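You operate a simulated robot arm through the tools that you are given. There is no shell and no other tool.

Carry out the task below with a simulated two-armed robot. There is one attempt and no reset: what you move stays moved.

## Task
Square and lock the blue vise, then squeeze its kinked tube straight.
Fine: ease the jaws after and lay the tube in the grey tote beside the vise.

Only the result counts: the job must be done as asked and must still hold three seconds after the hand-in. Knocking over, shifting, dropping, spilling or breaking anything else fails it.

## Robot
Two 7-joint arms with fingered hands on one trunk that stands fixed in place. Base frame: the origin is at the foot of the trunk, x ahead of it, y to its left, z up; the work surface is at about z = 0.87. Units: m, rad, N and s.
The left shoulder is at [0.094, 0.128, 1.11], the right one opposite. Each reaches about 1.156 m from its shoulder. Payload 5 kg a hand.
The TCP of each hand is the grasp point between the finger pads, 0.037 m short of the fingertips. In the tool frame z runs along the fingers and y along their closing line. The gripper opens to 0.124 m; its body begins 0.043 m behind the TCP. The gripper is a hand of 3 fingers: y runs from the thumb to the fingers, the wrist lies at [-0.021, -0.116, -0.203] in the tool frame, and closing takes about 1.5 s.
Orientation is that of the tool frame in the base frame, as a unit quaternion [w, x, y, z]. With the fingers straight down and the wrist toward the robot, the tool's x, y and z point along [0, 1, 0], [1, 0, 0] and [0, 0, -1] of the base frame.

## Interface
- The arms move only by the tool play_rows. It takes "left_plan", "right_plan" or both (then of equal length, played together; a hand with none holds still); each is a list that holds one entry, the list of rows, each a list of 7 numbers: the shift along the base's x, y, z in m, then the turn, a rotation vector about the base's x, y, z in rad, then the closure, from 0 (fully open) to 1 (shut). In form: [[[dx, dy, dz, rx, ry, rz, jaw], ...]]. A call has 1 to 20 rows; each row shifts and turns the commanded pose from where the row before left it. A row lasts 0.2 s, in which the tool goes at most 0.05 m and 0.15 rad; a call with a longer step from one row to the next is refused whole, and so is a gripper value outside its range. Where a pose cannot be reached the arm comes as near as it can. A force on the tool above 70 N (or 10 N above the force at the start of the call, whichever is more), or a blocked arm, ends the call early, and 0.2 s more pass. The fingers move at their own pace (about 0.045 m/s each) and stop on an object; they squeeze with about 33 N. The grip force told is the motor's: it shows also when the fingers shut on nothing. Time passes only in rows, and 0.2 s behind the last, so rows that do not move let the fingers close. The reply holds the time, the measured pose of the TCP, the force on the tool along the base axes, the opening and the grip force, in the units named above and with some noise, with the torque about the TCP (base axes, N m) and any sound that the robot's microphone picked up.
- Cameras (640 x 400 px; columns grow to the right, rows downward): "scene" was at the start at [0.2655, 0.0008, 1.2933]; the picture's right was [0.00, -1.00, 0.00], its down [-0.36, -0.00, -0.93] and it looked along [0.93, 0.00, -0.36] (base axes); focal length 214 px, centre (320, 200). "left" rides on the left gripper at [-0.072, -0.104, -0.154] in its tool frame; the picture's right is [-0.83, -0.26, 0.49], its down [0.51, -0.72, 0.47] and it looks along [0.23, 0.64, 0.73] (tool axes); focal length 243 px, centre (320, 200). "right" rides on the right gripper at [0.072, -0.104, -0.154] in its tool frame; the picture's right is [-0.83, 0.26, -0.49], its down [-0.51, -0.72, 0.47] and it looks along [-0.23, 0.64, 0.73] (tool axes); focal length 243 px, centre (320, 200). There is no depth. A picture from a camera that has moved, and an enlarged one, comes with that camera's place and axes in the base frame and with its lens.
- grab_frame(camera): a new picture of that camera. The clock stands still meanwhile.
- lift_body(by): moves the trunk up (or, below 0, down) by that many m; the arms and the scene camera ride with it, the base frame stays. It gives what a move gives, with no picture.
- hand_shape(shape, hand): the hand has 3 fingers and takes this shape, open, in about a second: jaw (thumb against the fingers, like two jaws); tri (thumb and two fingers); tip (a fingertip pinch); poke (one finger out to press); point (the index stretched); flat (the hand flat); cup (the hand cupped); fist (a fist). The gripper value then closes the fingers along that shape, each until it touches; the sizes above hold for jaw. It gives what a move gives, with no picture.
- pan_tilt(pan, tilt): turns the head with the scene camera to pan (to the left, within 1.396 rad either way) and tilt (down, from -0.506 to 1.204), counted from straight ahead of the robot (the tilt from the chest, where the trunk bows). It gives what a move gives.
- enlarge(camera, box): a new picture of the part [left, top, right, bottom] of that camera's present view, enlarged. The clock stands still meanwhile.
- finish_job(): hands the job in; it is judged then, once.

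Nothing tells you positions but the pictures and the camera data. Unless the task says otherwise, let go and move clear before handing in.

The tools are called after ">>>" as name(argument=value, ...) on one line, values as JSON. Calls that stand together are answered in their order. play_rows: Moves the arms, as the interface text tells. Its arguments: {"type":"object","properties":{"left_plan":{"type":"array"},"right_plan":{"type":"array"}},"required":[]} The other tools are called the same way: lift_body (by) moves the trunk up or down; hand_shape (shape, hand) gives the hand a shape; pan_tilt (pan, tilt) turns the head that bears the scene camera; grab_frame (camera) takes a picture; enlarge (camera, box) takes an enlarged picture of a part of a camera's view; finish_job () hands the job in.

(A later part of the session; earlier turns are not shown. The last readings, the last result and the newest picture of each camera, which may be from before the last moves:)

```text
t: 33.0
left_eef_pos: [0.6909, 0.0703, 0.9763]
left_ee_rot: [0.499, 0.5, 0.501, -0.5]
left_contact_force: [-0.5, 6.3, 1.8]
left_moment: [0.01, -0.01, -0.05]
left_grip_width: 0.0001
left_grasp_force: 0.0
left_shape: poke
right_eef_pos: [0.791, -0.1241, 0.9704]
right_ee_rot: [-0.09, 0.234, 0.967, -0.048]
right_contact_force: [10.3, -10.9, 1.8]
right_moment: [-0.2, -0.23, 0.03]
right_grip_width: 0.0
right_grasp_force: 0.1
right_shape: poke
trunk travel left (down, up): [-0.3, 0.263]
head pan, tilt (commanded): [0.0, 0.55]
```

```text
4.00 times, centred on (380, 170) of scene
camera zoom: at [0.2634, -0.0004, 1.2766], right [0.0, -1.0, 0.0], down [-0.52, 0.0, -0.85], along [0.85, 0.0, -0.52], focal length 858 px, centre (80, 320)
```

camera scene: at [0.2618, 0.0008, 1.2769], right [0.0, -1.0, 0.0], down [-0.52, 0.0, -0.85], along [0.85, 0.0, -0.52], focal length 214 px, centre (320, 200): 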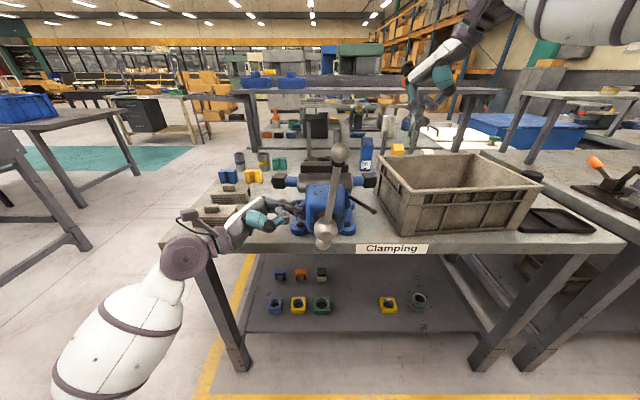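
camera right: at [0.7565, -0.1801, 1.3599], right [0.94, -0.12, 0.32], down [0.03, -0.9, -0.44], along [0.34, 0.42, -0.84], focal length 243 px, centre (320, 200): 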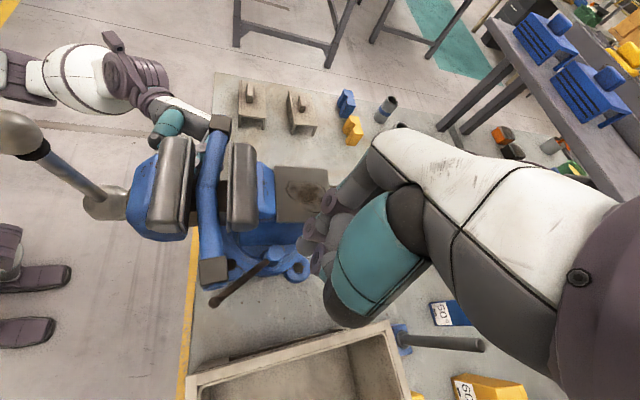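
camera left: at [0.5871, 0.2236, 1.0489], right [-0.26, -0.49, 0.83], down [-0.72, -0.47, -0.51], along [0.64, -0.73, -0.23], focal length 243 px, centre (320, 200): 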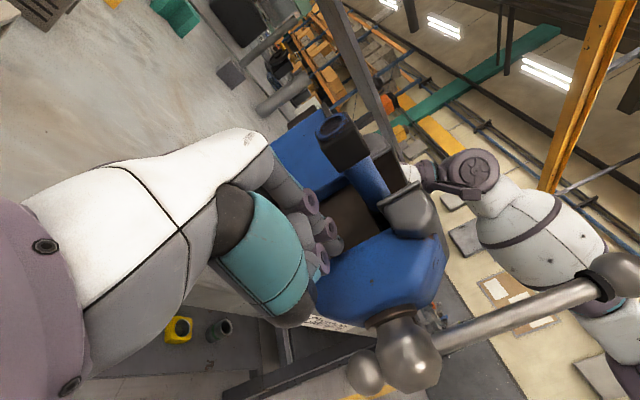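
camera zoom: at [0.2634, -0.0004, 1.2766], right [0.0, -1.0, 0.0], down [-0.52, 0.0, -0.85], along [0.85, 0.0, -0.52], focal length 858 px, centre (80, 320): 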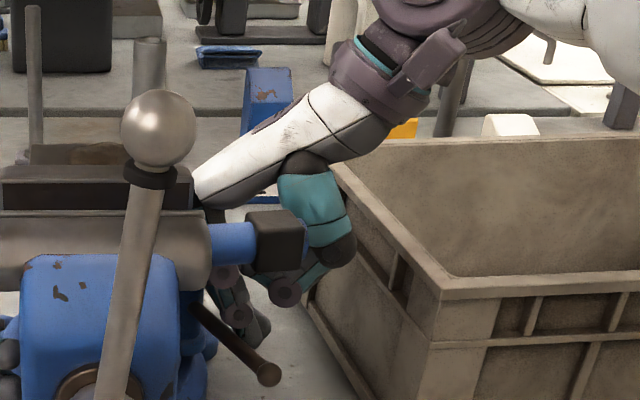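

Resistance has jumped to ~15 N with the lever about 60° from its start, which suggests the clamp is biting or at its stop. I'll press a bit harder to confirm, watching that the lever and vise hold.

>>> play_rows(right_plan=[[[-0.002, 0.002, 0, 0, 0, 0, 0], [-0.002, 0.002, 0, 0, 0, 0, 0]]])

>>> enlarge(camera="right", box=[160, 150, 360, 350])

>>> enlarge(camera="scene", box=[330, 120, 430, 220])

>>> enlarge(camera="scene", box=[290, 135, 370, 185])

```text
t: 33.6
left_eef_pos: [0.6923, 0.0689, 0.9753]
left_ee_rot: [-0.5, -0.499, -0.5, 0.501]
left_contact_force: [-1.5, 10.8, 2.5]
left_moment: [0.09, 0.06, -0.17]
left_grip_width: 0.0
left_grasp_force: 0.0
left_shape: poke
right_eef_pos: [0.7886, -0.1205, 0.9712]
right_ee_rot: [-0.09, 0.234, 0.967, -0.048]
right_contact_force: [27.5, -25.8, 3.3]
right_moment: [-0.46, -0.51, 0.14]
right_grip_width: 0.0002
right_grasp_force: 0.1
right_shape: poke
trunk travel left (down, up): [-0.3, 0.263]
head pan, tilt (commanded): [0.0, 0.55]
```

```text
2.00 times, centred on (260, 250) of right
camera zoom: at [0.7095, -0.1729, 1.1486], right [0.94, -0.13, 0.32], down [0.03, -0.9, -0.44], along [0.34, 0.42, -0.84], focal length 485 px, centre (440, 100)
```

zoom: 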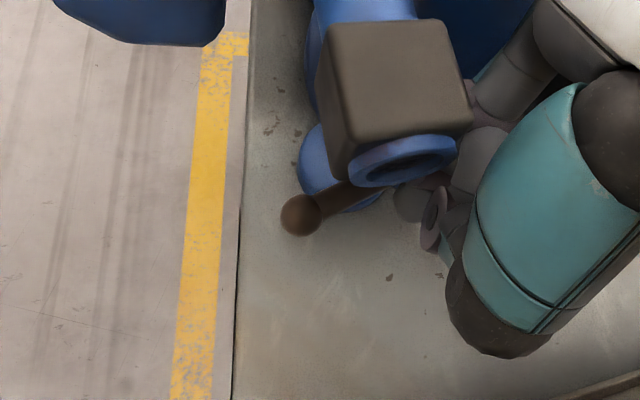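

```text
4.00 times, centred on (380, 170) of scene
camera zoom: at [0.2649, -0.0012, 1.2762], right [0.0, -1.0, 0.0], down [-0.52, 0.0, -0.85], along [0.85, 0.0, -0.52], focal length 858 px, centre (80, 320)
```

zoom: 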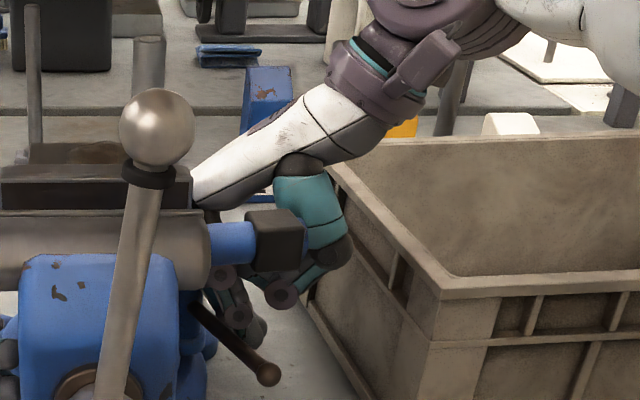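

```text
8.00 times, centred on (330, 160) of scene
camera zoom: at [0.2649, -0.0012, 1.2762], right [0.0, -1.0, 0.0], down [-0.52, 0.0, -0.85], along [0.85, 0.0, -0.52], focal length 1716 px, centre (240, 520)
```

zoom: 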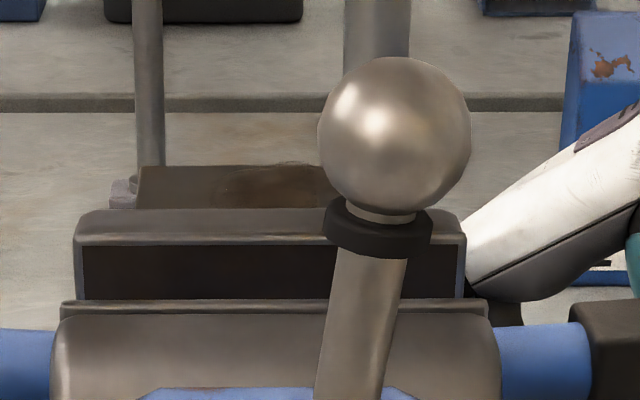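

The lever is at a hard stop (38 N, no further motion, ~60° swing), so the swivel lock looks engaged and the jaws are still square. I'll back the right hand off and up, then verify.

>>> play_rows(right_plan=[[[0.004, -0.004, 0, 0, 0, 0, 0], [0.01, -0.004, 0, 0, 0, 0, 0], [0.02, -0.002, 0, 0, 0, 0, 0], [0.015, 0, 0.02, 0, 0, 0, 0], [0, 0, 0.04, 0, 0, 0, 0], [0, 0, 0.045, 0, 0, 0, 0], [0, 0, 0.045, 0, 0, 0, 0], [0, 0, 0.045, 0, 0, 0, 0]]])

>>> grab_frame(camera="right")

>>> enlarge(camera="scene", box=[292, 155, 324, 175])

>>> enlarge(camera="scene", box=[326, 155, 358, 175])

```text
t: 35.4
left_eef_pos: [0.6899, 0.0692, 0.9767]
left_ee_rot: [0.5, 0.501, 0.499, -0.499]
left_contact_force: [-0.7, 0.4, 1.0]
left_moment: [-0.02, 0.0, 0.03]
left_grip_width: 0.0002
left_grasp_force: 0.0
left_shape: poke
right_eef_pos: [0.8341, -0.1285, 1.1684]
right_ee_rot: [-0.09, 0.233, 0.967, -0.05]
right_contact_force: [-0.1, 1.0, 0.4]
right_moment: [0.01, -0.01, 0.01]
right_grip_width: 0.0
right_grasp_force: 0.2
right_shape: poke
trunk travel left (down, up): [-0.3, 0.263]
head pan, tilt (commanded): [0.0, 0.55]
```

```text
taken
camera right: at [0.7555, -0.1802, 1.3462], right [0.94, -0.12, 0.32], down [0.03, -0.9, -0.44], along [0.34, 0.42, -0.84], focal length 243 px, centre (320, 200)
```

right: 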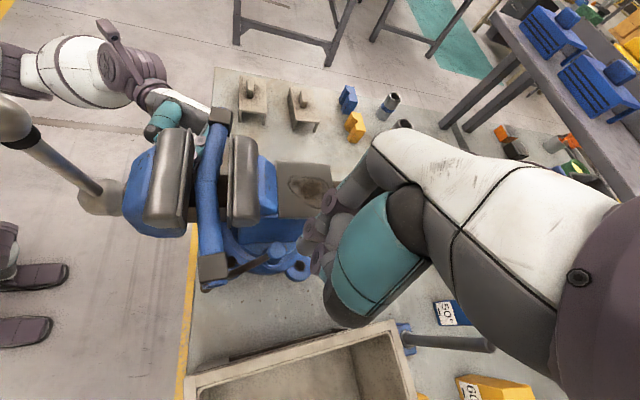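

```text
16.00 times, centred on (308, 165) of scene
camera zoom: at [0.2613, 0.0009, 1.277], right [0.0, -1.0, 0.0], down [-0.52, 0.0, -0.85], along [0.85, 0.0, -0.52], focal length 3432 px, centre (512, 760)
```

zoom: 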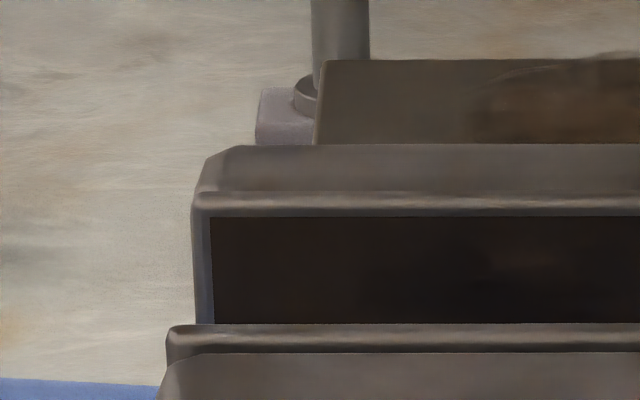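

```text
16.00 times, centred on (342, 165) of scene
camera zoom: at [0.2613, 0.0009, 1.277], right [0.0, -1.0, 0.0], down [-0.52, 0.0, -0.85], along [0.85, 0.0, -0.52], focal length 3432 px, centre (-32, 760)
```

zoom: 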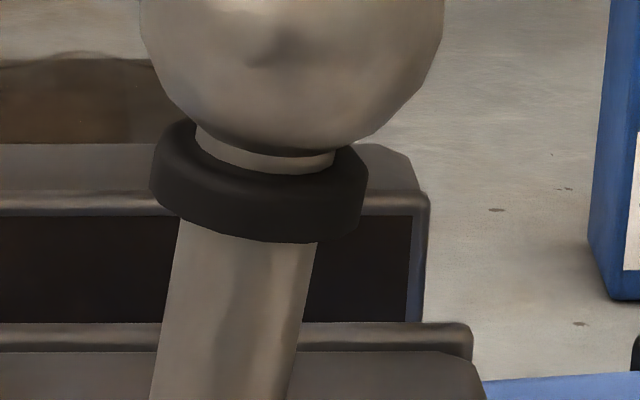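

Jaws still read square to ~0.3°, and the lever has stayed at its stop. A gentle 3 mm nudge with the left hand will tell whether the swivel is really locked (unlocked it moved at ~3–4 N).

>>> play_rows(left_plan=[[[0, -0.0015, 0, 0, 0, 0, 0], [0, -0.0015, 0, 0, 0, 0, 0]]])

>>> enlarge(camera="scene", box=[292, 155, 324, 175])

>>> enlarge(camera="scene", box=[326, 155, 358, 175])

```text
t: 36.0
left_eef_pos: [0.6914, 0.0699, 0.9764]
left_ee_rot: [0.501, 0.5, 0.499, -0.5]
left_contact_force: [2.8, 16.3, 0.3]
left_moment: [0.26, -0.06, -0.03]
left_grip_width: 0.0
left_grasp_force: 0.1
left_shape: poke
right_eef_pos: [0.8347, -0.1269, 1.1674]
right_ee_rot: [-0.09, 0.234, 0.967, -0.051]
right_contact_force: [-0.2, -1.7, -0.8]
right_moment: [-0.02, 0.02, -0.02]
right_grip_width: 0.0
right_grasp_force: 0.2
right_shape: poke
trunk travel left (down, up): [-0.3, 0.263]
head pan, tilt (commanded): [0.0, 0.55]
```

```text
16.00 times, centred on (308, 165) of scene
camera zoom: at [0.2629, 0.0024, 1.2766], right [0.0, -1.0, 0.0], down [-0.52, 0.0, -0.85], along [0.85, 0.0, -0.52], focal length 3432 px, centre (512, 760)
```

zoom: 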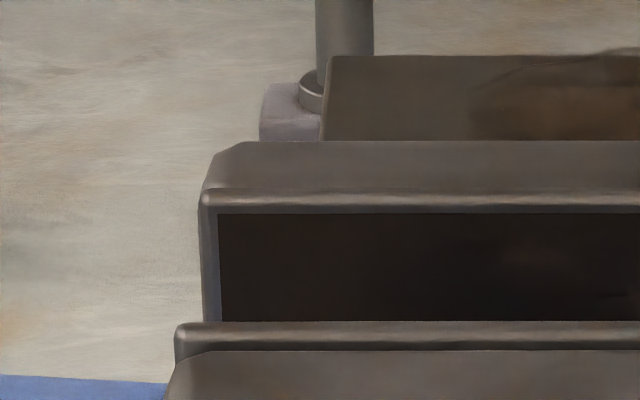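

```text
16.00 times, centred on (342, 165) of scene
camera zoom: at [0.2629, 0.0024, 1.2766], right [0.0, -1.0, 0.0], down [-0.52, 0.0, -0.85], along [0.85, 0.0, -0.52], focal length 3432 px, centre (-32, 760)
```

zoom: 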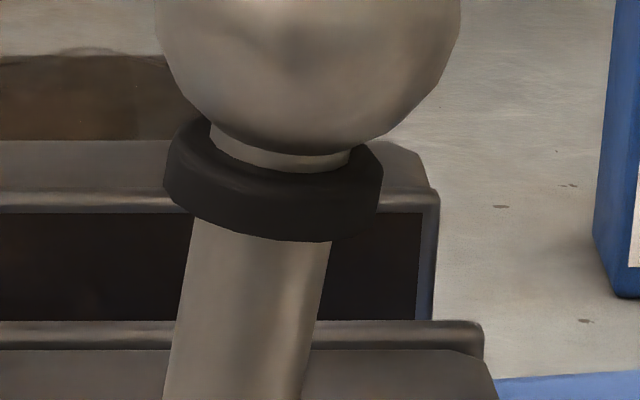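

Pushing 16 N produced no motion, so the swivel is locked and square. Next is the screw handle: hub at about (0.61, -0.01, 0.99), bar leaning ~7° right with its ball at (0.608, -0.033, 1.158). I'll move the left hand to the left side of the bar's upper part.

>>> play_rows(left_plan=[[[0, 0.01, 0, 0, 0, 0, 0], [0, 0.04, 0, 0, 0, 0, 0], [-0.01, 0.03, 0.01, 0, 0, 0, 0], [-0.025, 0, 0.035, 0, 0, 0, 0], [-0.025, 0, 0.035, 0, 0, 0, 0], [-0.015, 0, 0.035, 0, 0, 0, 0], [-0.005, 0, 0.025, 0, 0, 0, 0]]])

>>> grab_frame(camera="scene")

>>> grab_frame(camera="right")

>>> grab_frame(camera="left")

```text
t: 37.6
left_eef_pos: [0.6085, 0.1481, 1.1157]
left_ee_rot: [0.5, 0.5, 0.5, -0.5]
left_contact_force: [-0.3, -0.4, 0.5]
left_moment: [0.0, 0.01, 0.03]
left_grip_width: 0.0
left_grasp_force: 0.1
left_shape: poke
right_eef_pos: [0.8357, -0.1294, 1.1691]
right_ee_rot: [-0.089, 0.233, 0.967, -0.049]
right_contact_force: [0.0, 0.6, 0.2]
right_moment: [0.0, -0.03, -0.05]
right_grip_width: 0.0001
right_grasp_force: 0.2
right_shape: poke
trunk travel left (down, up): [-0.3, 0.263]
head pan, tilt (commanded): [0.0, 0.55]
```

```text
taken
camera scene: at [0.262, 0.0005, 1.2768], right [0.0, -1.0, 0.0], down [-0.52, 0.0, -0.85], along [0.85, 0.0, -0.52], focal length 214 px, centre (320, 200)
```

scene: 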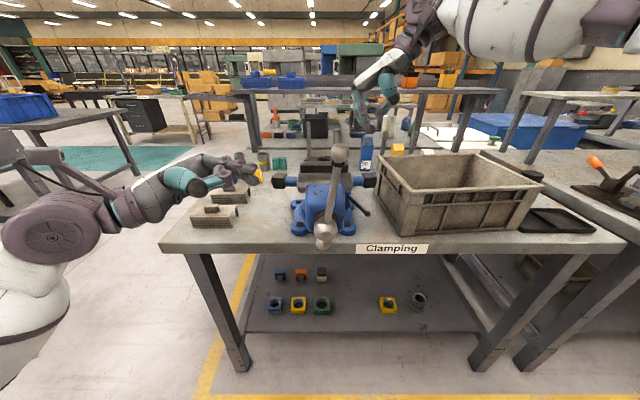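

```text
taken
camera right: at [0.7562, -0.1807, 1.3456], right [0.94, -0.12, 0.32], down [0.03, -0.9, -0.44], along [0.34, 0.42, -0.84], focal length 243 px, centre (320, 200)
```

right: 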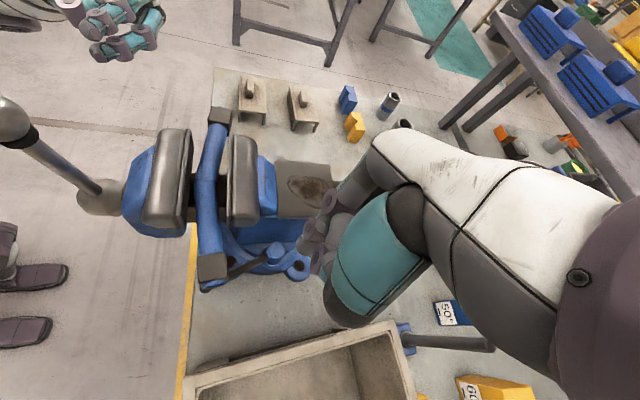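

```text
taken
camera left: at [0.5053, 0.3009, 1.189], right [-0.26, -0.49, 0.83], down [-0.72, -0.47, -0.51], along [0.64, -0.73, -0.23], focal length 243 px, centre (320, 200)
```

left: 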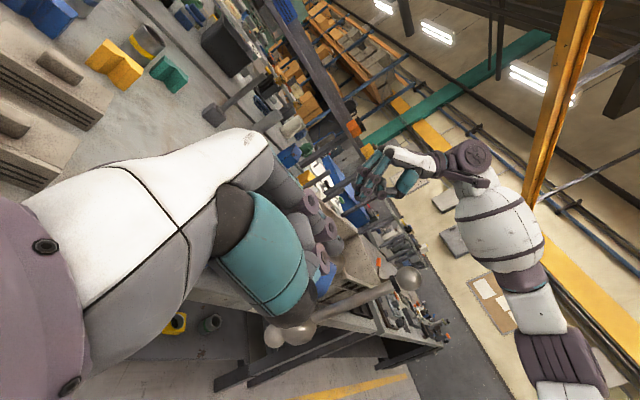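

>>> enlarge(camera="scene", box=[200, 130, 360, 230])

>>> enlarge(camera="right", box=[0, 0, 240, 220])

```text
4.00 times, centred on (280, 180) of scene
camera zoom: at [0.262, 0.0005, 1.2768], right [0.0, -1.0, 0.0], down [-0.52, 0.0, -0.85], along [0.85, 0.0, -0.52], focal length 858 px, centre (480, 280)
```

zoom: 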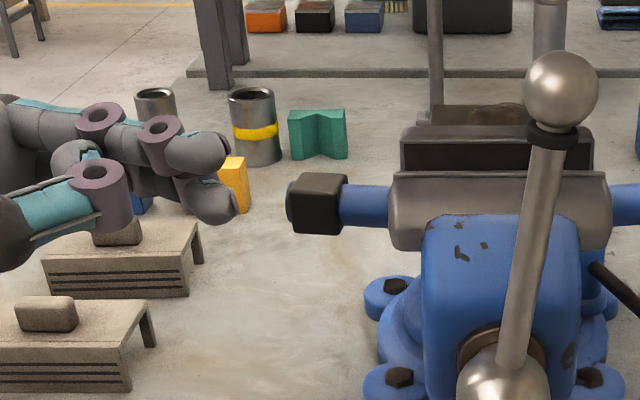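

```text
1.82 times, centred on (120, 110) of right
camera zoom: at [0.7562, -0.1807, 1.3456], right [0.94, -0.12, 0.32], down [0.03, -0.9, -0.44], along [0.34, 0.42, -0.84], focal length 441 px, centre (684, 364)
```

zoom: 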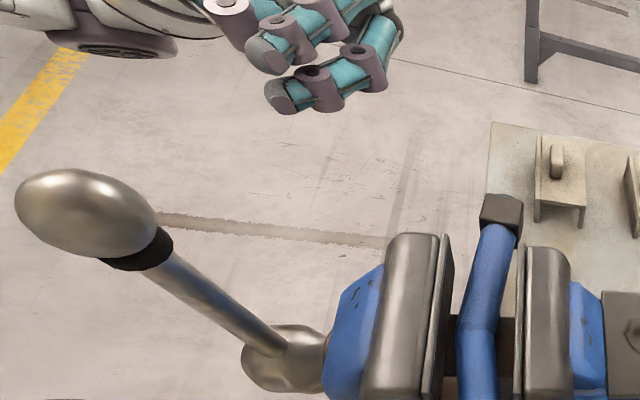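

Fingertips line up with the bar (x ≈ 0.605). I'll come into contact from the left and push the bar's upper end to the right (clockwise), first to about 20°, then check.

>>> play_rows(left_plan=[[[-0.003, -0.04, 0, 0, 0, 0, 0], [0, -0.04, 0, 0, 0, 0, 0], [0, -0.03, 0, 0, 0, 0, 0], [0, -0.01, 0, 0, 0, 0, 0], [0, -0.008, 0, 0, 0, 0, 0], [0, -0.008, 0, 0, 0, 0, 0], [0, -0.008, 0, 0, 0, 0, 0], [0, -0.008, 0, 0, 0, 0, 0]]])

>>> enlarge(camera="scene", box=[250, 120, 390, 240])

>>> enlarge(camera="right", box=[0, 70, 240, 290])

```text
t: 39.4
left_eef_pos: [0.6069, -0.0032, 1.1165]
left_ee_rot: [-0.5, -0.5, -0.5, 0.501]
left_contact_force: [-0.1, 1.9, -0.7]
left_moment: [0.02, -0.02, 0.0]
left_grip_width: 0.0001
left_grasp_force: 0.1
left_shape: poke
right_eef_pos: [0.8355, -0.1295, 1.1683]
right_ee_rot: [-0.09, 0.233, 0.967, -0.049]
right_contact_force: [-0.4, 0.2, 0.8]
right_moment: [0.03, 0.0, 0.0]
right_grip_width: 0.0
right_grasp_force: 0.0
right_shape: poke
trunk travel left (down, up): [-0.3, 0.263]
head pan, tilt (commanded): [0.0, 0.55]
```

```text
3.33 times, centred on (320, 180) of scene
camera zoom: at [0.2624, 0.0005, 1.2768], right [0.0, -1.0, 0.0], down [-0.52, 0.0, -0.85], along [0.85, 0.0, -0.52], focal length 715 px, centre (320, 267)
```

zoom: 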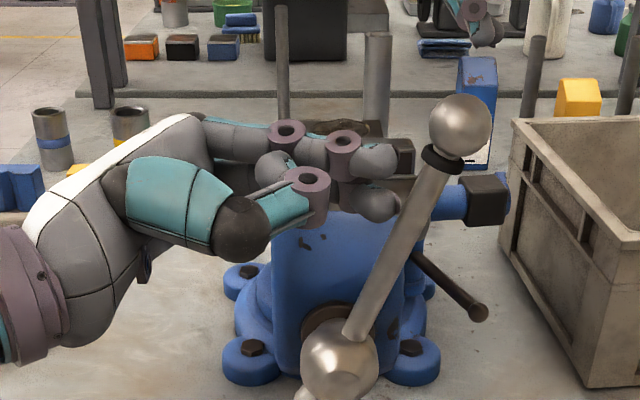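

```text
1.82 times, centred on (120, 180) of right
camera zoom: at [0.7566, -0.1806, 1.3454], right [0.94, -0.12, 0.32], down [0.03, -0.9, -0.44], along [0.34, 0.42, -0.84], focal length 441 px, centre (684, 236)
```

zoom: 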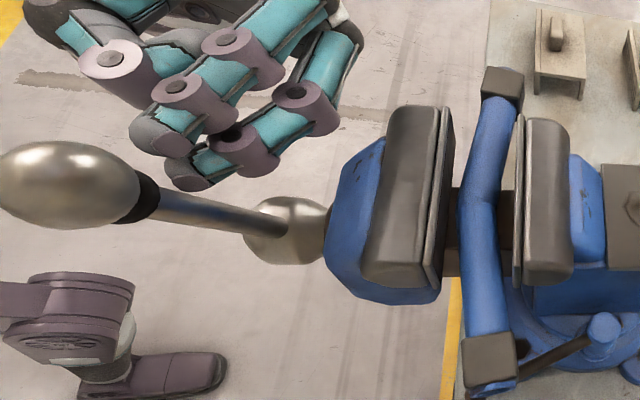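

The bar turned easily to ~21° at 2 N. I'll continue following its arc to around 60° and measure the jaw travel.

>>> enlarge(camera="right", box=[130, 110, 230, 200])

>>> play_rows(left_plan=[[[0, -0.01, -0.001, 0, 0, 0, 0], [0, -0.009, -0.002, 0, 0, 0, 0], [0, -0.009, -0.003, 0, 0, 0, 0], [0, -0.009, -0.004, 0, 0, 0, 0], [0, -0.009, -0.004, 0, 0, 0, 0], [0, -0.009, -0.005, 0, 0, 0, 0]]])

>>> enlarge(camera="right", box=[130, 110, 230, 200])

>>> enlarge(camera="scene", box=[250, 120, 390, 240])

```text
4.44 times, centred on (180, 155) of right
camera zoom: at [0.7566, -0.1806, 1.3454], right [0.94, -0.12, 0.32], down [0.03, -0.9, -0.44], along [0.34, 0.42, -0.84], focal length 1078 px, centre (942, 400)
```

zoom: 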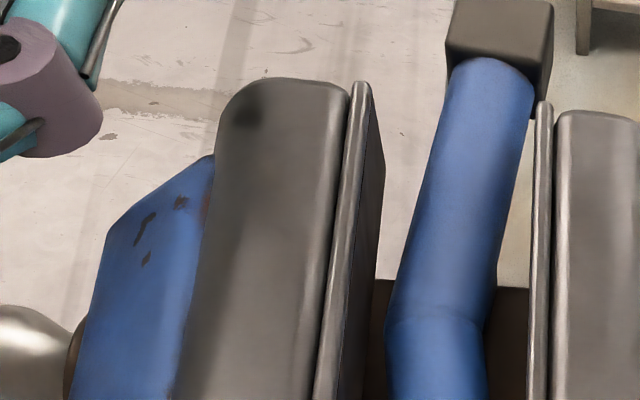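

```text
t: 40.8
left_eef_pos: [0.6071, -0.0604, 1.0978]
left_ee_rot: [-0.5, -0.499, -0.5, 0.501]
left_contact_force: [-0.8, 0.4, 0.8]
left_moment: [0.01, 0.0, -0.04]
left_grip_width: 0.0
left_grasp_force: 0.1
left_shape: poke
right_eef_pos: [0.8366, -0.1291, 1.1672]
right_ee_rot: [-0.091, 0.233, 0.967, -0.049]
right_contact_force: [-0.8, 0.2, -0.7]
right_moment: [0.01, -0.02, -0.02]
right_grip_width: 0.0002
right_grasp_force: 0.0
right_shape: poke
trunk travel left (down, up): [-0.3, 0.263]
head pan, tilt (commanded): [0.0, 0.55]
```

```text
4.44 times, centred on (180, 155) of right
camera zoom: at [0.7565, -0.1809, 1.3454], right [0.94, -0.12, 0.32], down [0.03, -0.9, -0.44], along [0.34, 0.42, -0.84], focal length 1078 px, centre (942, 400)
```

zoom: 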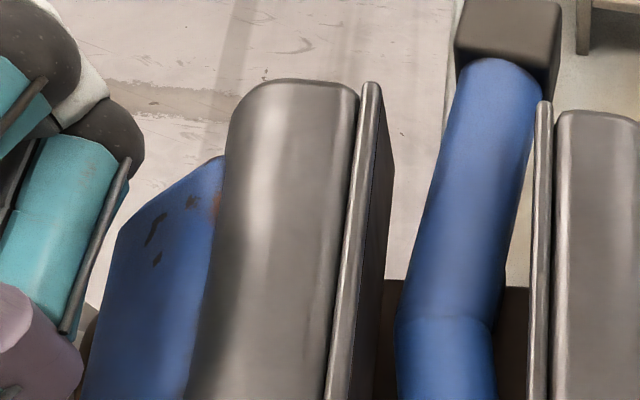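

```text
3.33 times, centred on (320, 180) of scene
camera zoom: at [0.2623, 0.0003, 1.2768], right [0.0, -1.0, 0.0], down [-0.52, 0.0, -0.85], along [0.85, 0.0, -0.52], focal length 715 px, centre (320, 267)
```

zoom: 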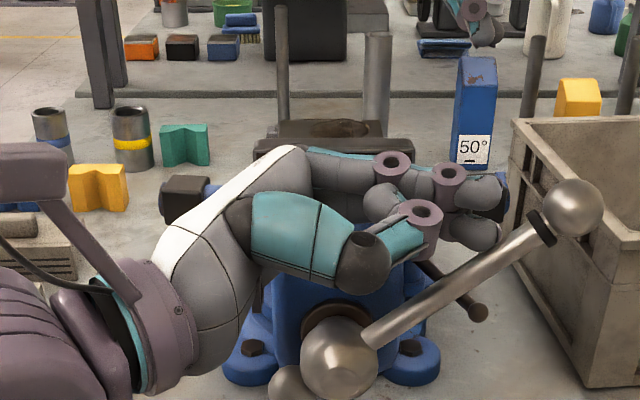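

The jaws close about 3 mm per ~28° of handle, so roughly half a turn in total will close them on the tube. I'll push on with the left hand to ~78° before handing over to the right hand.

>>> play_rows(left_plan=[[[0, -0.009, -0.006, 0, 0, 0, 0], [0, -0.008, -0.007, 0, 0, 0, 0], [0, -0.008, -0.008, 0, 0, 0, 0], [0, -0.007, -0.009, 0, 0, 0, 0], [0, -0.006, -0.009, 0, 0, 0, 0], [0, -0.005, -0.008, 0, 0, 0, 0]]])

>>> enlarge(camera="right", box=[130, 110, 230, 200])

>>> enlarge(camera="scene", box=[250, 120, 410, 250])

```text
t: 42.2
left_eef_pos: [0.5955, -0.1011, 1.0604]
left_ee_rot: [0.506, 0.503, 0.494, -0.498]
left_contact_force: [-35.0, 11.7, 50.2]
left_moment: [3.76, -1.65, 3.16]
left_grip_width: 0.0001
left_grasp_force: 0.1
left_shape: poke
right_eef_pos: [0.8265, -0.1278, 1.1757]
right_ee_rot: [-0.087, 0.234, 0.967, -0.048]
right_contact_force: [0.2, 0.0, -0.4]
right_moment: [0.04, -0.04, 0.01]
right_grip_width: 0.0
right_grasp_force: 0.0
right_shape: poke
trunk travel left (down, up): [-0.3, 0.263]
head pan, tilt (commanded): [0.0, 0.55]
```

```text
4.44 times, centred on (180, 155) of right
camera zoom: at [0.7459, -0.1792, 1.3524], right [0.94, -0.12, 0.33], down [0.04, -0.9, -0.44], along [0.35, 0.42, -0.84], focal length 1078 px, centre (942, 400)
```

zoom: 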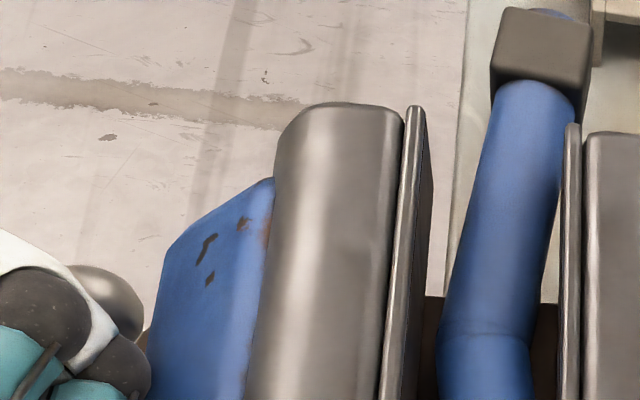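

```text
3.08 times, centred on (330, 185) of scene
camera zoom: at [0.2524, 0.0019, 1.2792], right [0.0, -1.0, 0.0], down [-0.52, 0.0, -0.86], along [0.86, 0.0, -0.52], focal length 660 px, centre (289, 246)
```

zoom: 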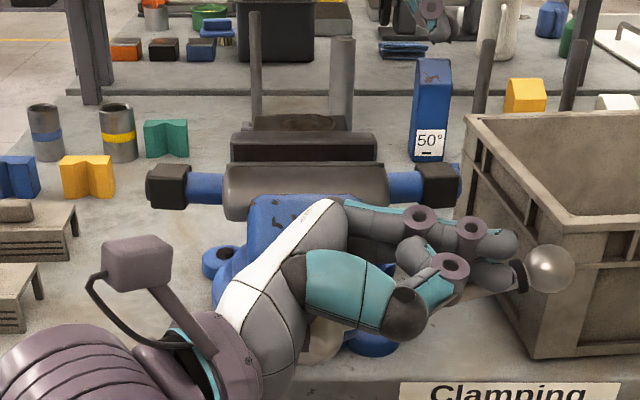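

The left palm has come against the hub and vise front (50 N), so I'll back off at once by lifting and drawing away, then hand over to the right hand.

>>> play_rows(left_plan=[[[-0.006, 0.005, 0.012, 0, 0, 0, 0], [-0.004, 0.008, 0.014, 0, 0, 0, 0], [-0.005, 0.02, 0.02, 0, 0, 0, 0], [-0.005, 0.03, 0.025, 0, 0, 0, 0], [0, 0.04, 0.02, 0, 0, 0, 0], [0, 0.045, 0.01, 0, 0, 0, 0], [0, 0.045, 0, 0, 0, 0, 0]]])

>>> enlarge(camera="scene", box=[250, 120, 410, 250])

>>> enlarge(camera="right", box=[130, 110, 230, 200])

>>> enlarge(camera="scene", box=[290, 135, 370, 185])

```text
t: 43.8
left_eef_pos: [0.5864, 0.0908, 1.1546]
left_ee_rot: [-0.5, -0.5, -0.499, 0.501]
left_contact_force: [-0.3, 0.4, 0.2]
left_moment: [0.02, 0.0, 0.02]
left_grip_width: 0.0
left_grasp_force: 0.0
left_shape: poke
right_eef_pos: [0.8341, -0.1287, 1.1679]
right_ee_rot: [-0.09, 0.233, 0.967, -0.049]
right_contact_force: [-1.2, 0.1, 0.6]
right_moment: [0.0, 0.02, 0.01]
right_grip_width: 0.0004
right_grasp_force: 0.0
right_shape: poke
trunk travel left (down, up): [-0.3, 0.263]
head pan, tilt (commanded): [0.0, 0.55]
```

```text
3.08 times, centred on (330, 185) of scene
camera zoom: at [0.2618, 0.0018, 1.2769], right [0.0, -1.0, 0.0], down [-0.52, 0.0, -0.85], along [0.85, 0.0, -0.52], focal length 660 px, centre (289, 246)
```

zoom: 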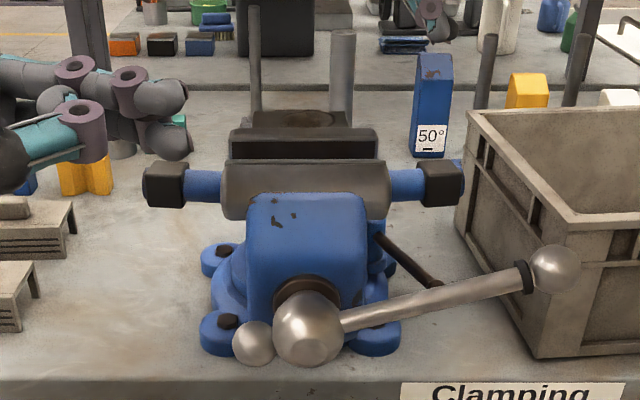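

```text
4.44 times, centred on (180, 155) of right
camera zoom: at [0.7558, -0.1792, 1.3462], right [0.94, -0.12, 0.32], down [0.03, -0.9, -0.44], along [0.34, 0.42, -0.84], focal length 1078 px, centre (942, 400)
```

zoom: 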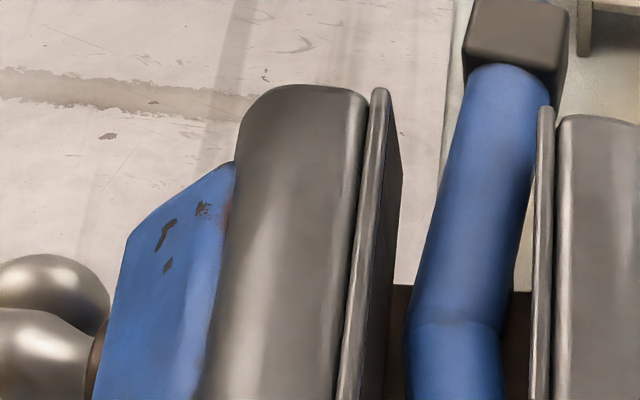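

```text
8.00 times, centred on (330, 160) of scene
camera zoom: at [0.2618, 0.0018, 1.2769], right [0.0, -1.0, 0.0], down [-0.52, 0.0, -0.85], along [0.85, 0.0, -0.52], focal length 1716 px, centre (240, 520)
```

zoom: 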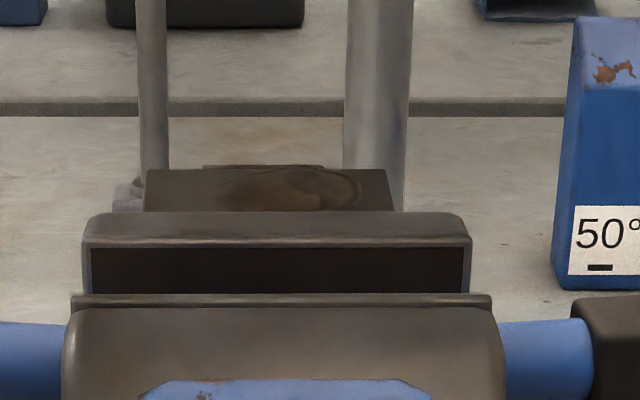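

Vise is still square, handle at ~70°, jaws advancing and pushing the tube's kink as intended. Now I'll reorient the right hand (fingers down and slightly left, wrist toward me) and bring it above the bar on the right side to push it on down.

>>> play_rows(right_plan=[[[0, 0, 0.01, 0.025, -0.1, 0, 0], [0, 0, 0.01, 0.025, -0.1, 0, 0], [-0.0286, -0.003, 0, 0, 0, -0.1353, 0], [-0.0286, -0.003, 0, 0, 0, -0.1353, 0], [-0.0286, -0.003, 0, 0, 0, -0.1353, 0], [-0.0286, -0.003, 0, 0, 0, -0.1353, 0], [-0.0286, -0.003, 0, 0, 0, -0.1353, 0], [-0.0286, -0.003, 0, 0, 0, -0.1353, 0], [-0.0286, -0.003, 0, 0, 0, -0.1353, 0], [-0.0286, -0.003, 0, 0, 0, -0.1353, 0], [0, 0, 0, 0.122, 0, 0, 0], [0, 0, 0, 0.122, 0, 0, 0], [0, 0, 0, 0.122, 0, 0, 0], [0, 0, 0, 0.122, 0, 0, 0], [0, 0, 0, 0.122, 0, 0, 0]]])

>>> grab_frame(camera="scene")

>>> enlarge(camera="scene", box=[250, 90, 450, 250])

>>> grab_frame(camera="right")

```text
t: 47.0
left_eef_pos: [0.5861, 0.0879, 1.1545]
left_ee_rot: [0.5, 0.5, 0.499, -0.5]
left_contact_force: [-0.3, 0.4, 0.1]
left_moment: [0.0, 0.0, 0.0]
left_grip_width: 0.0003
left_grasp_force: 0.0
left_shape: poke
right_eef_pos: [0.6062, -0.155, 1.1885]
right_ee_rot: [-0.211, 0.669, 0.68, 0.214]
right_contact_force: [-1.1, 0.2, -0.6]
right_moment: [0.03, 0.04, -0.01]
right_grip_width: 0.0
right_grasp_force: 0.1
right_shape: poke
trunk travel left (down, up): [-0.3, 0.263]
head pan, tilt (commanded): [0.0, 0.55]
```

```text
taken
camera scene: at [0.2622, -0.0004, 1.2768], right [0.0, -1.0, 0.0], down [-0.52, 0.0, -0.85], along [0.85, 0.0, -0.52], focal length 214 px, centre (320, 200)
```

scene: 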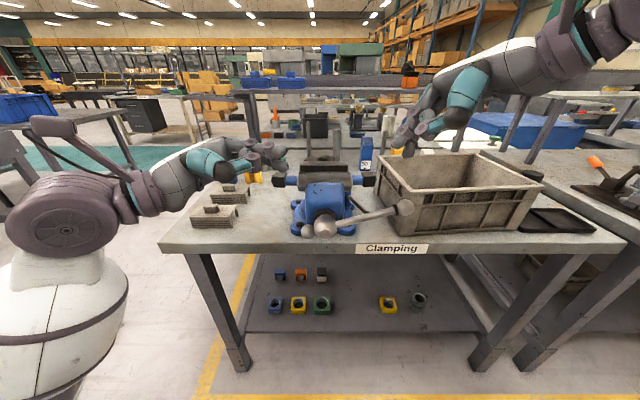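

```text
2.50 times, centred on (350, 170) of scene
camera zoom: at [0.2622, -0.0004, 1.2768], right [0.0, -1.0, 0.0], down [-0.52, 0.0, -0.85], along [0.85, 0.0, -0.52], focal length 536 px, centre (245, 275)
```

zoom: 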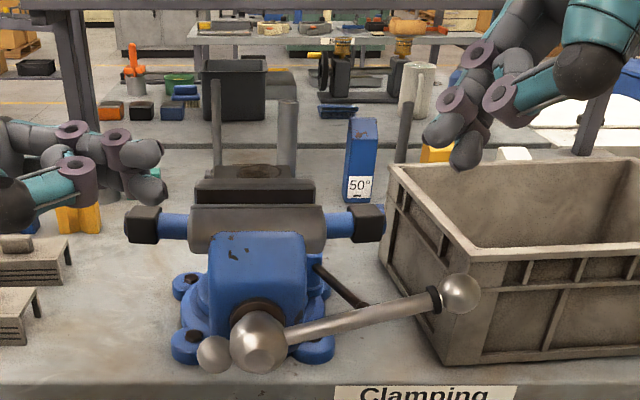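

```text
taken
camera right: at [0.5012, -0.1844, 1.3565], right [0.28, -0.96, -0.07], down [-0.71, -0.15, -0.68], along [0.64, 0.24, -0.73], focal length 243 px, centre (320, 200)
```

right: 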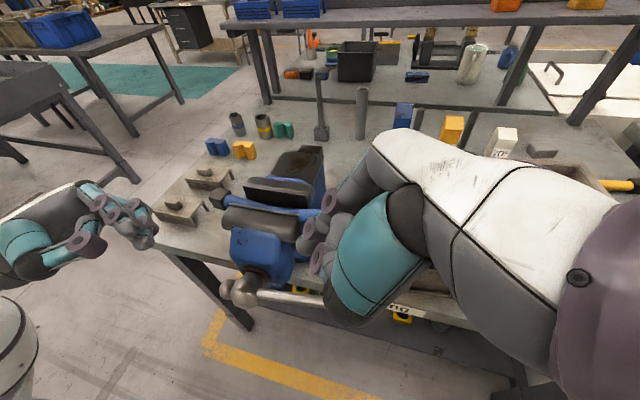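

>>> play_rows(right_plan=[[[0, 0.005, -0.035, 0, 0, 0, 0], [0, 0.005, -0.035, 0, 0, 0, 0], [0, 0.003, -0.028, 0, 0, 0, 0], [0, -0.002, -0.013, 0, 0, 0, 0], [0, -0.001, -0.013, 0, 0, 0, 0], [0, -0.001, -0.0125, 0, 0, 0, 0]]])

>>> enlarge(camera="scene", box=[250, 90, 450, 250])

>>> grab_frame(camera="right")

```text
t: 48.4
left_eef_pos: [0.5877, 0.0887, 1.1535]
left_ee_rot: [-0.499, -0.5, -0.5, 0.501]
left_contact_force: [0.5, 0.0, -0.5]
left_moment: [0.02, -0.02, 0.0]
left_grip_width: 0.0001
left_grasp_force: 0.1
left_shape: poke
right_eef_pos: [0.6051, -0.1451, 1.05]
right_ee_rot: [-0.211, 0.669, 0.68, 0.212]
right_contact_force: [-0.8, 0.1, -0.4]
right_moment: [-0.01, 0.02, 0.01]
right_grip_width: 0.0
right_grasp_force: 0.2
right_shape: poke
trunk travel left (down, up): [-0.3, 0.263]
head pan, tilt (commanded): [0.0, 0.55]
```

```text
2.50 times, centred on (350, 170) of scene
camera zoom: at [0.2626, 0.0001, 1.2767], right [0.0, -1.0, 0.0], down [-0.52, 0.0, -0.85], along [0.85, 0.0, -0.52], focal length 536 px, centre (245, 275)
```

zoom: 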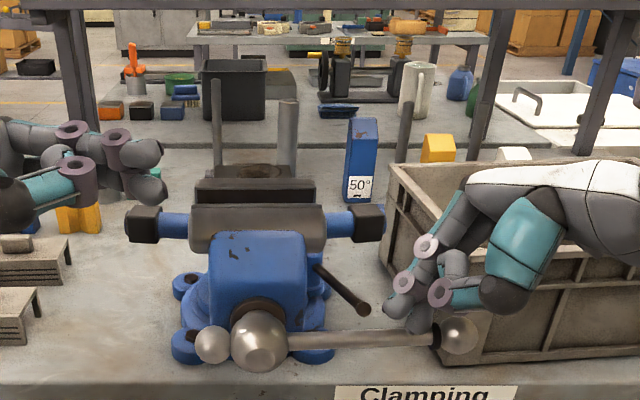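

```text
taken
camera right: at [0.501, -0.1753, 1.2193], right [0.28, -0.96, -0.07], down [-0.72, -0.16, -0.68], along [0.64, 0.24, -0.73], focal length 243 px, centre (320, 200)
```

right: 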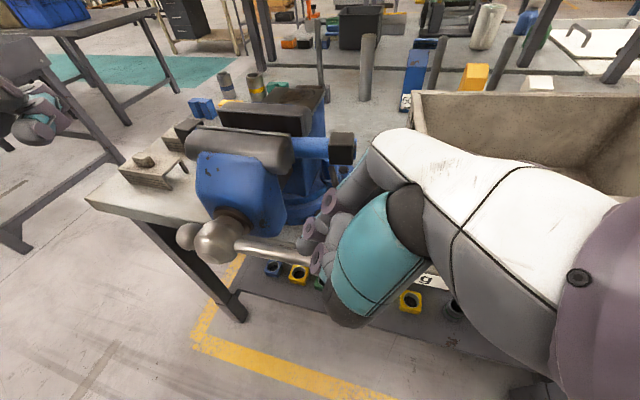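

>>> play_rows(right_plan=[[[0, -0.002, -0.012, 0, 0, 0, 0], [0, -0.002, -0.012, 0, 0, 0, 0], [0, -0.001, -0.012, 0, 0, 0, 0], [0, 0.001, -0.012, 0, 0, 0, 0], [0, 0.002, -0.012, 0, 0, 0, 0]]])

>>> enlarge(camera="scene", box=[250, 90, 450, 250])

>>> enlarge(camera="scene", box=[290, 135, 370, 185])

>>> enlarge(camera="right", box=[170, 80, 370, 240])

```text
t: 49.6
left_eef_pos: [0.5877, 0.0886, 1.1538]
left_ee_rot: [-0.499, -0.5, -0.5, 0.501]
left_contact_force: [0.9, 0.3, 0.1]
left_moment: [-0.03, -0.01, 0.03]
left_grip_width: 0.0001
left_grasp_force: 0.0
left_shape: poke
right_eef_pos: [0.6069, -0.1468, 0.9913]
right_ee_rot: [-0.211, 0.669, 0.68, 0.213]
right_contact_force: [-0.5, -0.6, 0.1]
right_moment: [-0.01, 0.02, -0.01]
right_grip_width: 0.0001
right_grasp_force: 0.1
right_shape: poke
trunk travel left (down, up): [-0.3, 0.263]
head pan, tilt (commanded): [0.0, 0.55]
```

```text
2.50 times, centred on (350, 170) of scene
camera zoom: at [0.2626, 0.0003, 1.2767], right [0.0, -1.0, 0.0], down [-0.52, 0.0, -0.85], along [0.85, 0.0, -0.52], focal length 536 px, centre (245, 275)
```

zoom: 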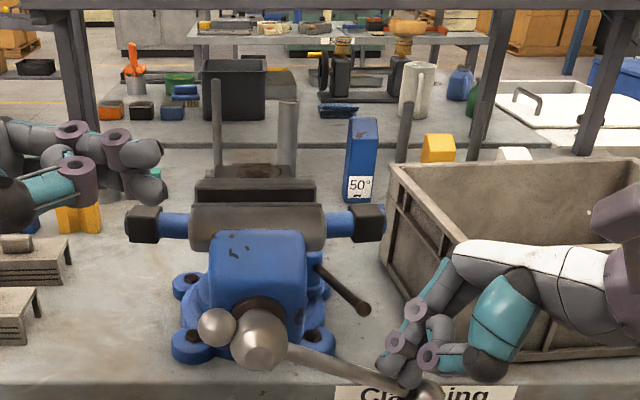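

```text
8.00 times, centred on (330, 160) of scene
camera zoom: at [0.2626, 0.0003, 1.2767], right [0.0, -1.0, 0.0], down [-0.52, 0.0, -0.85], along [0.85, 0.0, -0.52], focal length 1716 px, centre (240, 520)
```

zoom: 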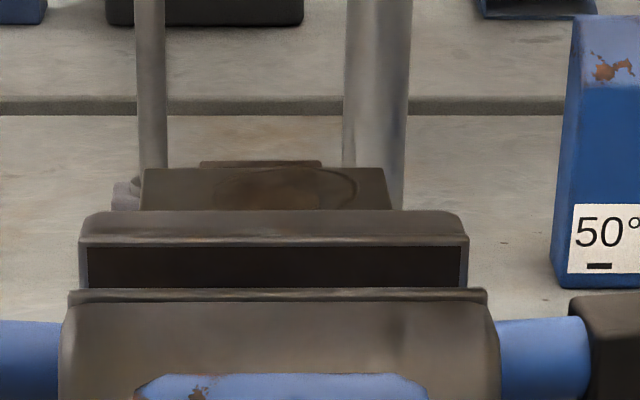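

```text
2.50 times, centred on (270, 160) of right
camera zoom: at [0.5021, -0.1776, 1.1598], right [0.28, -0.96, -0.07], down [-0.71, -0.16, -0.68], along [0.64, 0.24, -0.73], focal length 606 px, centre (445, 300)
```

zoom: 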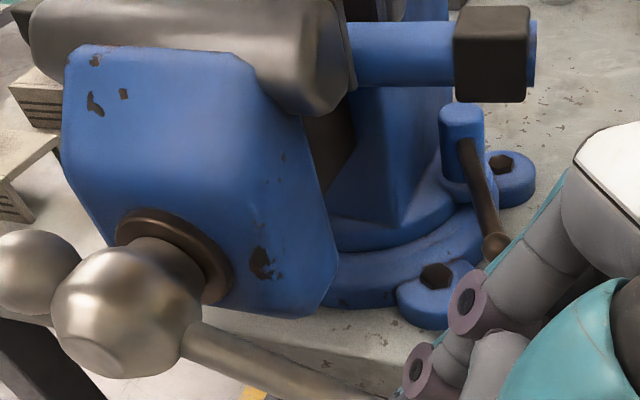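

>>> play_rows(right_plan=[[[0, 0.001, -0.012, 0, 0, 0, 0], [0, 0.003, -0.011, 0, 0, 0, 0], [0, 0.004, -0.0105, 0, 0, 0, 0], [0, 0.004, -0.01, 0, 0, 0, 0]]])

>>> enlarge(camera="scene", box=[250, 110, 450, 270])

>>> enlarge(camera="scene", box=[290, 135, 370, 185])

```text
t: 50.6
left_eef_pos: [0.5872, 0.0885, 1.154]
left_ee_rot: [-0.499, -0.499, -0.5, 0.501]
left_contact_force: [-0.3, 0.4, 0.3]
left_moment: [0.02, -0.01, -0.03]
left_grip_width: 0.0
left_grasp_force: 0.0
left_shape: poke
right_eef_pos: [0.6062, -0.135, 0.948]
right_ee_rot: [-0.21, 0.669, 0.68, 0.213]
right_contact_force: [-0.3, -1.4, 1.1]
right_moment: [0.02, 0.03, -0.01]
right_grip_width: 0.0
right_grasp_force: 0.0
right_shape: poke
trunk travel left (down, up): [-0.3, 0.263]
head pan, tilt (commanded): [0.0, 0.55]
```

```text
2.50 times, centred on (350, 190) of scene
camera zoom: at [0.2627, 0.0003, 1.2767], right [0.0, -1.0, 0.0], down [-0.52, 0.0, -0.85], along [0.85, 0.0, -0.52], focal length 536 px, centre (245, 225)
```

zoom: 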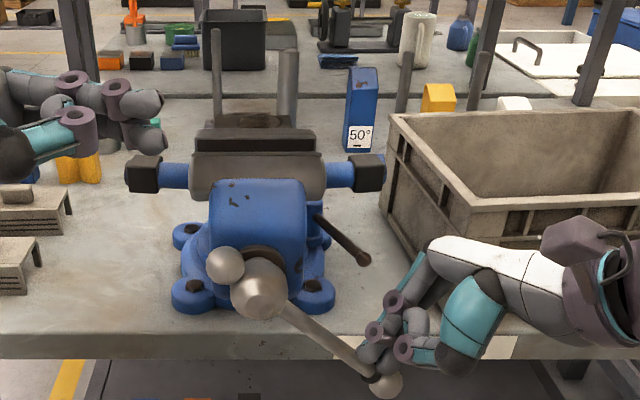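

```text
8.00 times, centred on (330, 160) of scene
camera zoom: at [0.2627, 0.0003, 1.2767], right [0.0, -1.0, 0.0], down [-0.52, 0.0, -0.85], along [0.85, 0.0, -0.52], focal length 1716 px, centre (240, 520)
```

zoom: 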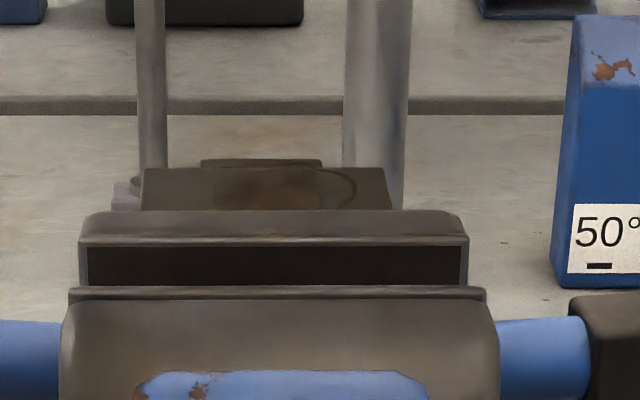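

>>> play_rows(right_plan=[[[0, 0.0055, -0.009, 0, 0, 0, 0], [0, 0.006, -0.008, 0, 0, 0, 0], [0, 0.007, -0.0075, 0, 0, 0, 0]]])

>>> enlarge(camera="scene", box=[250, 110, 450, 270])

>>> enlarge(camera="scene", box=[290, 135, 370, 185])

```text
t: 51.4
left_eef_pos: [0.5871, 0.0889, 1.1534]
left_ee_rot: [-0.5, -0.5, -0.5, 0.501]
left_contact_force: [0.3, 0.0, 0.2]
left_moment: [0.0, -0.03, -0.02]
left_grip_width: 0.0002
left_grasp_force: 0.1
left_shape: poke
right_eef_pos: [0.6044, -0.1162, 0.9243]
right_ee_rot: [-0.211, 0.669, 0.68, 0.213]
right_contact_force: [-2.6, -2.7, 1.3]
right_moment: [0.0, 0.05, 0.03]
right_grip_width: 0.0
right_grasp_force: 0.1
right_shape: poke
trunk travel left (down, up): [-0.3, 0.263]
head pan, tilt (commanded): [0.0, 0.55]
```

```text
2.50 times, centred on (350, 190) of scene
camera zoom: at [0.2623, 0.0004, 1.2768], right [0.0, -1.0, 0.0], down [-0.52, 0.0, -0.85], along [0.85, 0.0, -0.52], focal length 536 px, centre (245, 225)
```

zoom: 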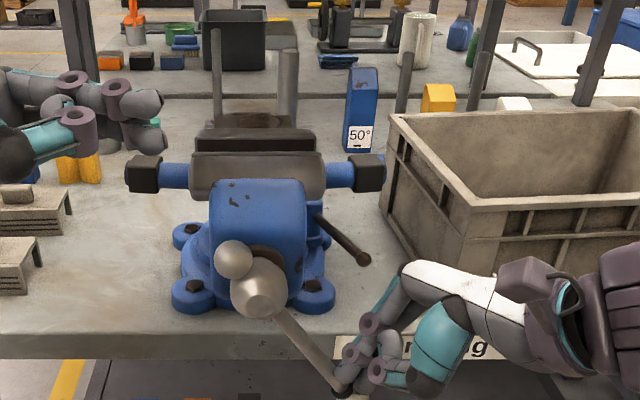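

```text
8.00 times, centred on (330, 160) of scene
camera zoom: at [0.2623, 0.0004, 1.2768], right [0.0, -1.0, 0.0], down [-0.52, 0.0, -0.85], along [0.85, 0.0, -0.52], focal length 1716 px, centre (240, 520)
```

zoom: 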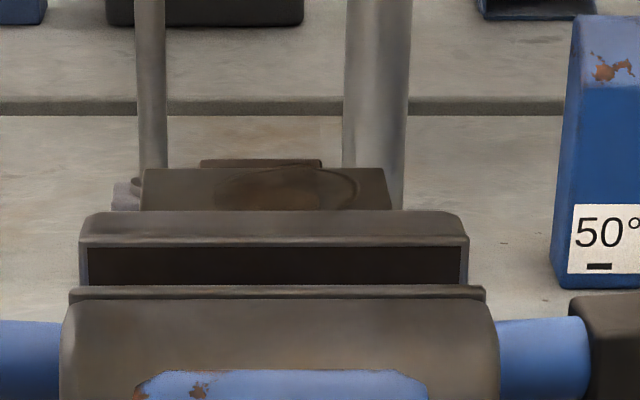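

>>> play_rows(right_plan=[[[0, 0.0075, -0.007, 0, 0, 0, 0], [0, 0.0075, -0.007, 0, 0, 0, 0], [0, 0.0075, -0.006, 0, 0, 0, 0], [0, 0.009, -0.005, 0, 0, 0, 0]]])

>>> enlarge(camera="scene", box=[250, 110, 450, 270])

>>> enlarge(camera="scene", box=[290, 135, 370, 185])

>>> grab_frame(camera="right")

```text
t: 52.4
left_eef_pos: [0.5855, 0.0896, 1.1533]
left_ee_rot: [0.5, 0.5, 0.5, -0.5]
left_contact_force: [-0.2, 0.1, 0.6]
left_moment: [-0.01, 0.01, 0.02]
left_grip_width: 0.0
left_grasp_force: 0.1
left_shape: poke
right_eef_pos: [0.6053, -0.0839, 0.8983]
right_ee_rot: [-0.211, 0.669, 0.68, 0.213]
right_contact_force: [-7.0, -3.5, 1.5]
right_moment: [0.01, 0.08, 0.23]
right_grip_width: 0.0
right_grasp_force: 0.0
right_shape: poke
trunk travel left (down, up): [-0.3, 0.263]
head pan, tilt (commanded): [0.0, 0.55]
```

```text
2.50 times, centred on (350, 190) of scene
camera zoom: at [0.2616, 0.0003, 1.2769], right [0.0, -1.0, 0.0], down [-0.52, 0.0, -0.85], along [0.85, 0.0, -0.52], focal length 536 px, centre (245, 225)
```

zoom: 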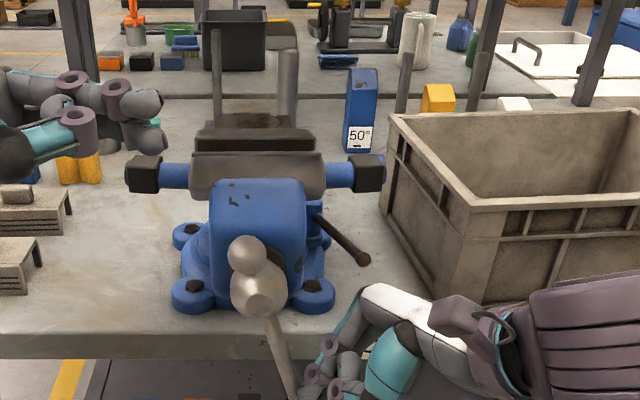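

```text
8.00 times, centred on (330, 160) of scene
camera zoom: at [0.2616, 0.0003, 1.2769], right [0.0, -1.0, 0.0], down [-0.52, 0.0, -0.85], along [0.85, 0.0, -0.52], focal length 1716 px, centre (240, 520)
```

zoom: 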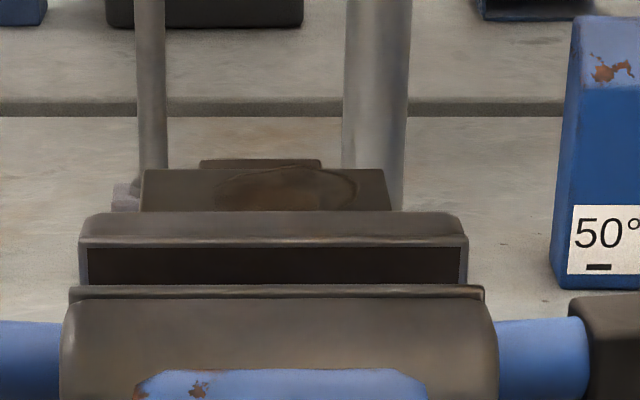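

```text
taken
camera right: at [0.5002, -0.1145, 1.0666], right [0.28, -0.96, -0.07], down [-0.71, -0.16, -0.68], along [0.64, 0.24, -0.73], focal length 243 px, centre (320, 200)
```

right: 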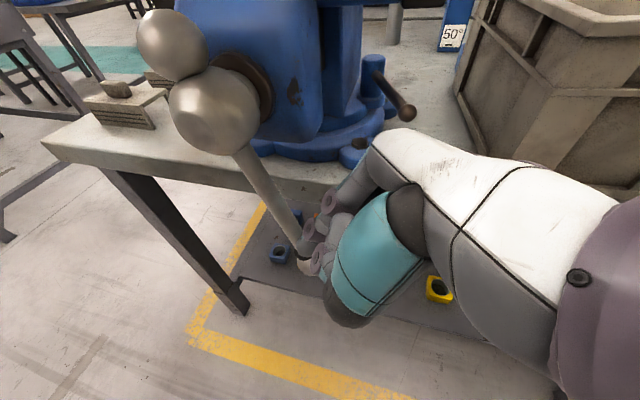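

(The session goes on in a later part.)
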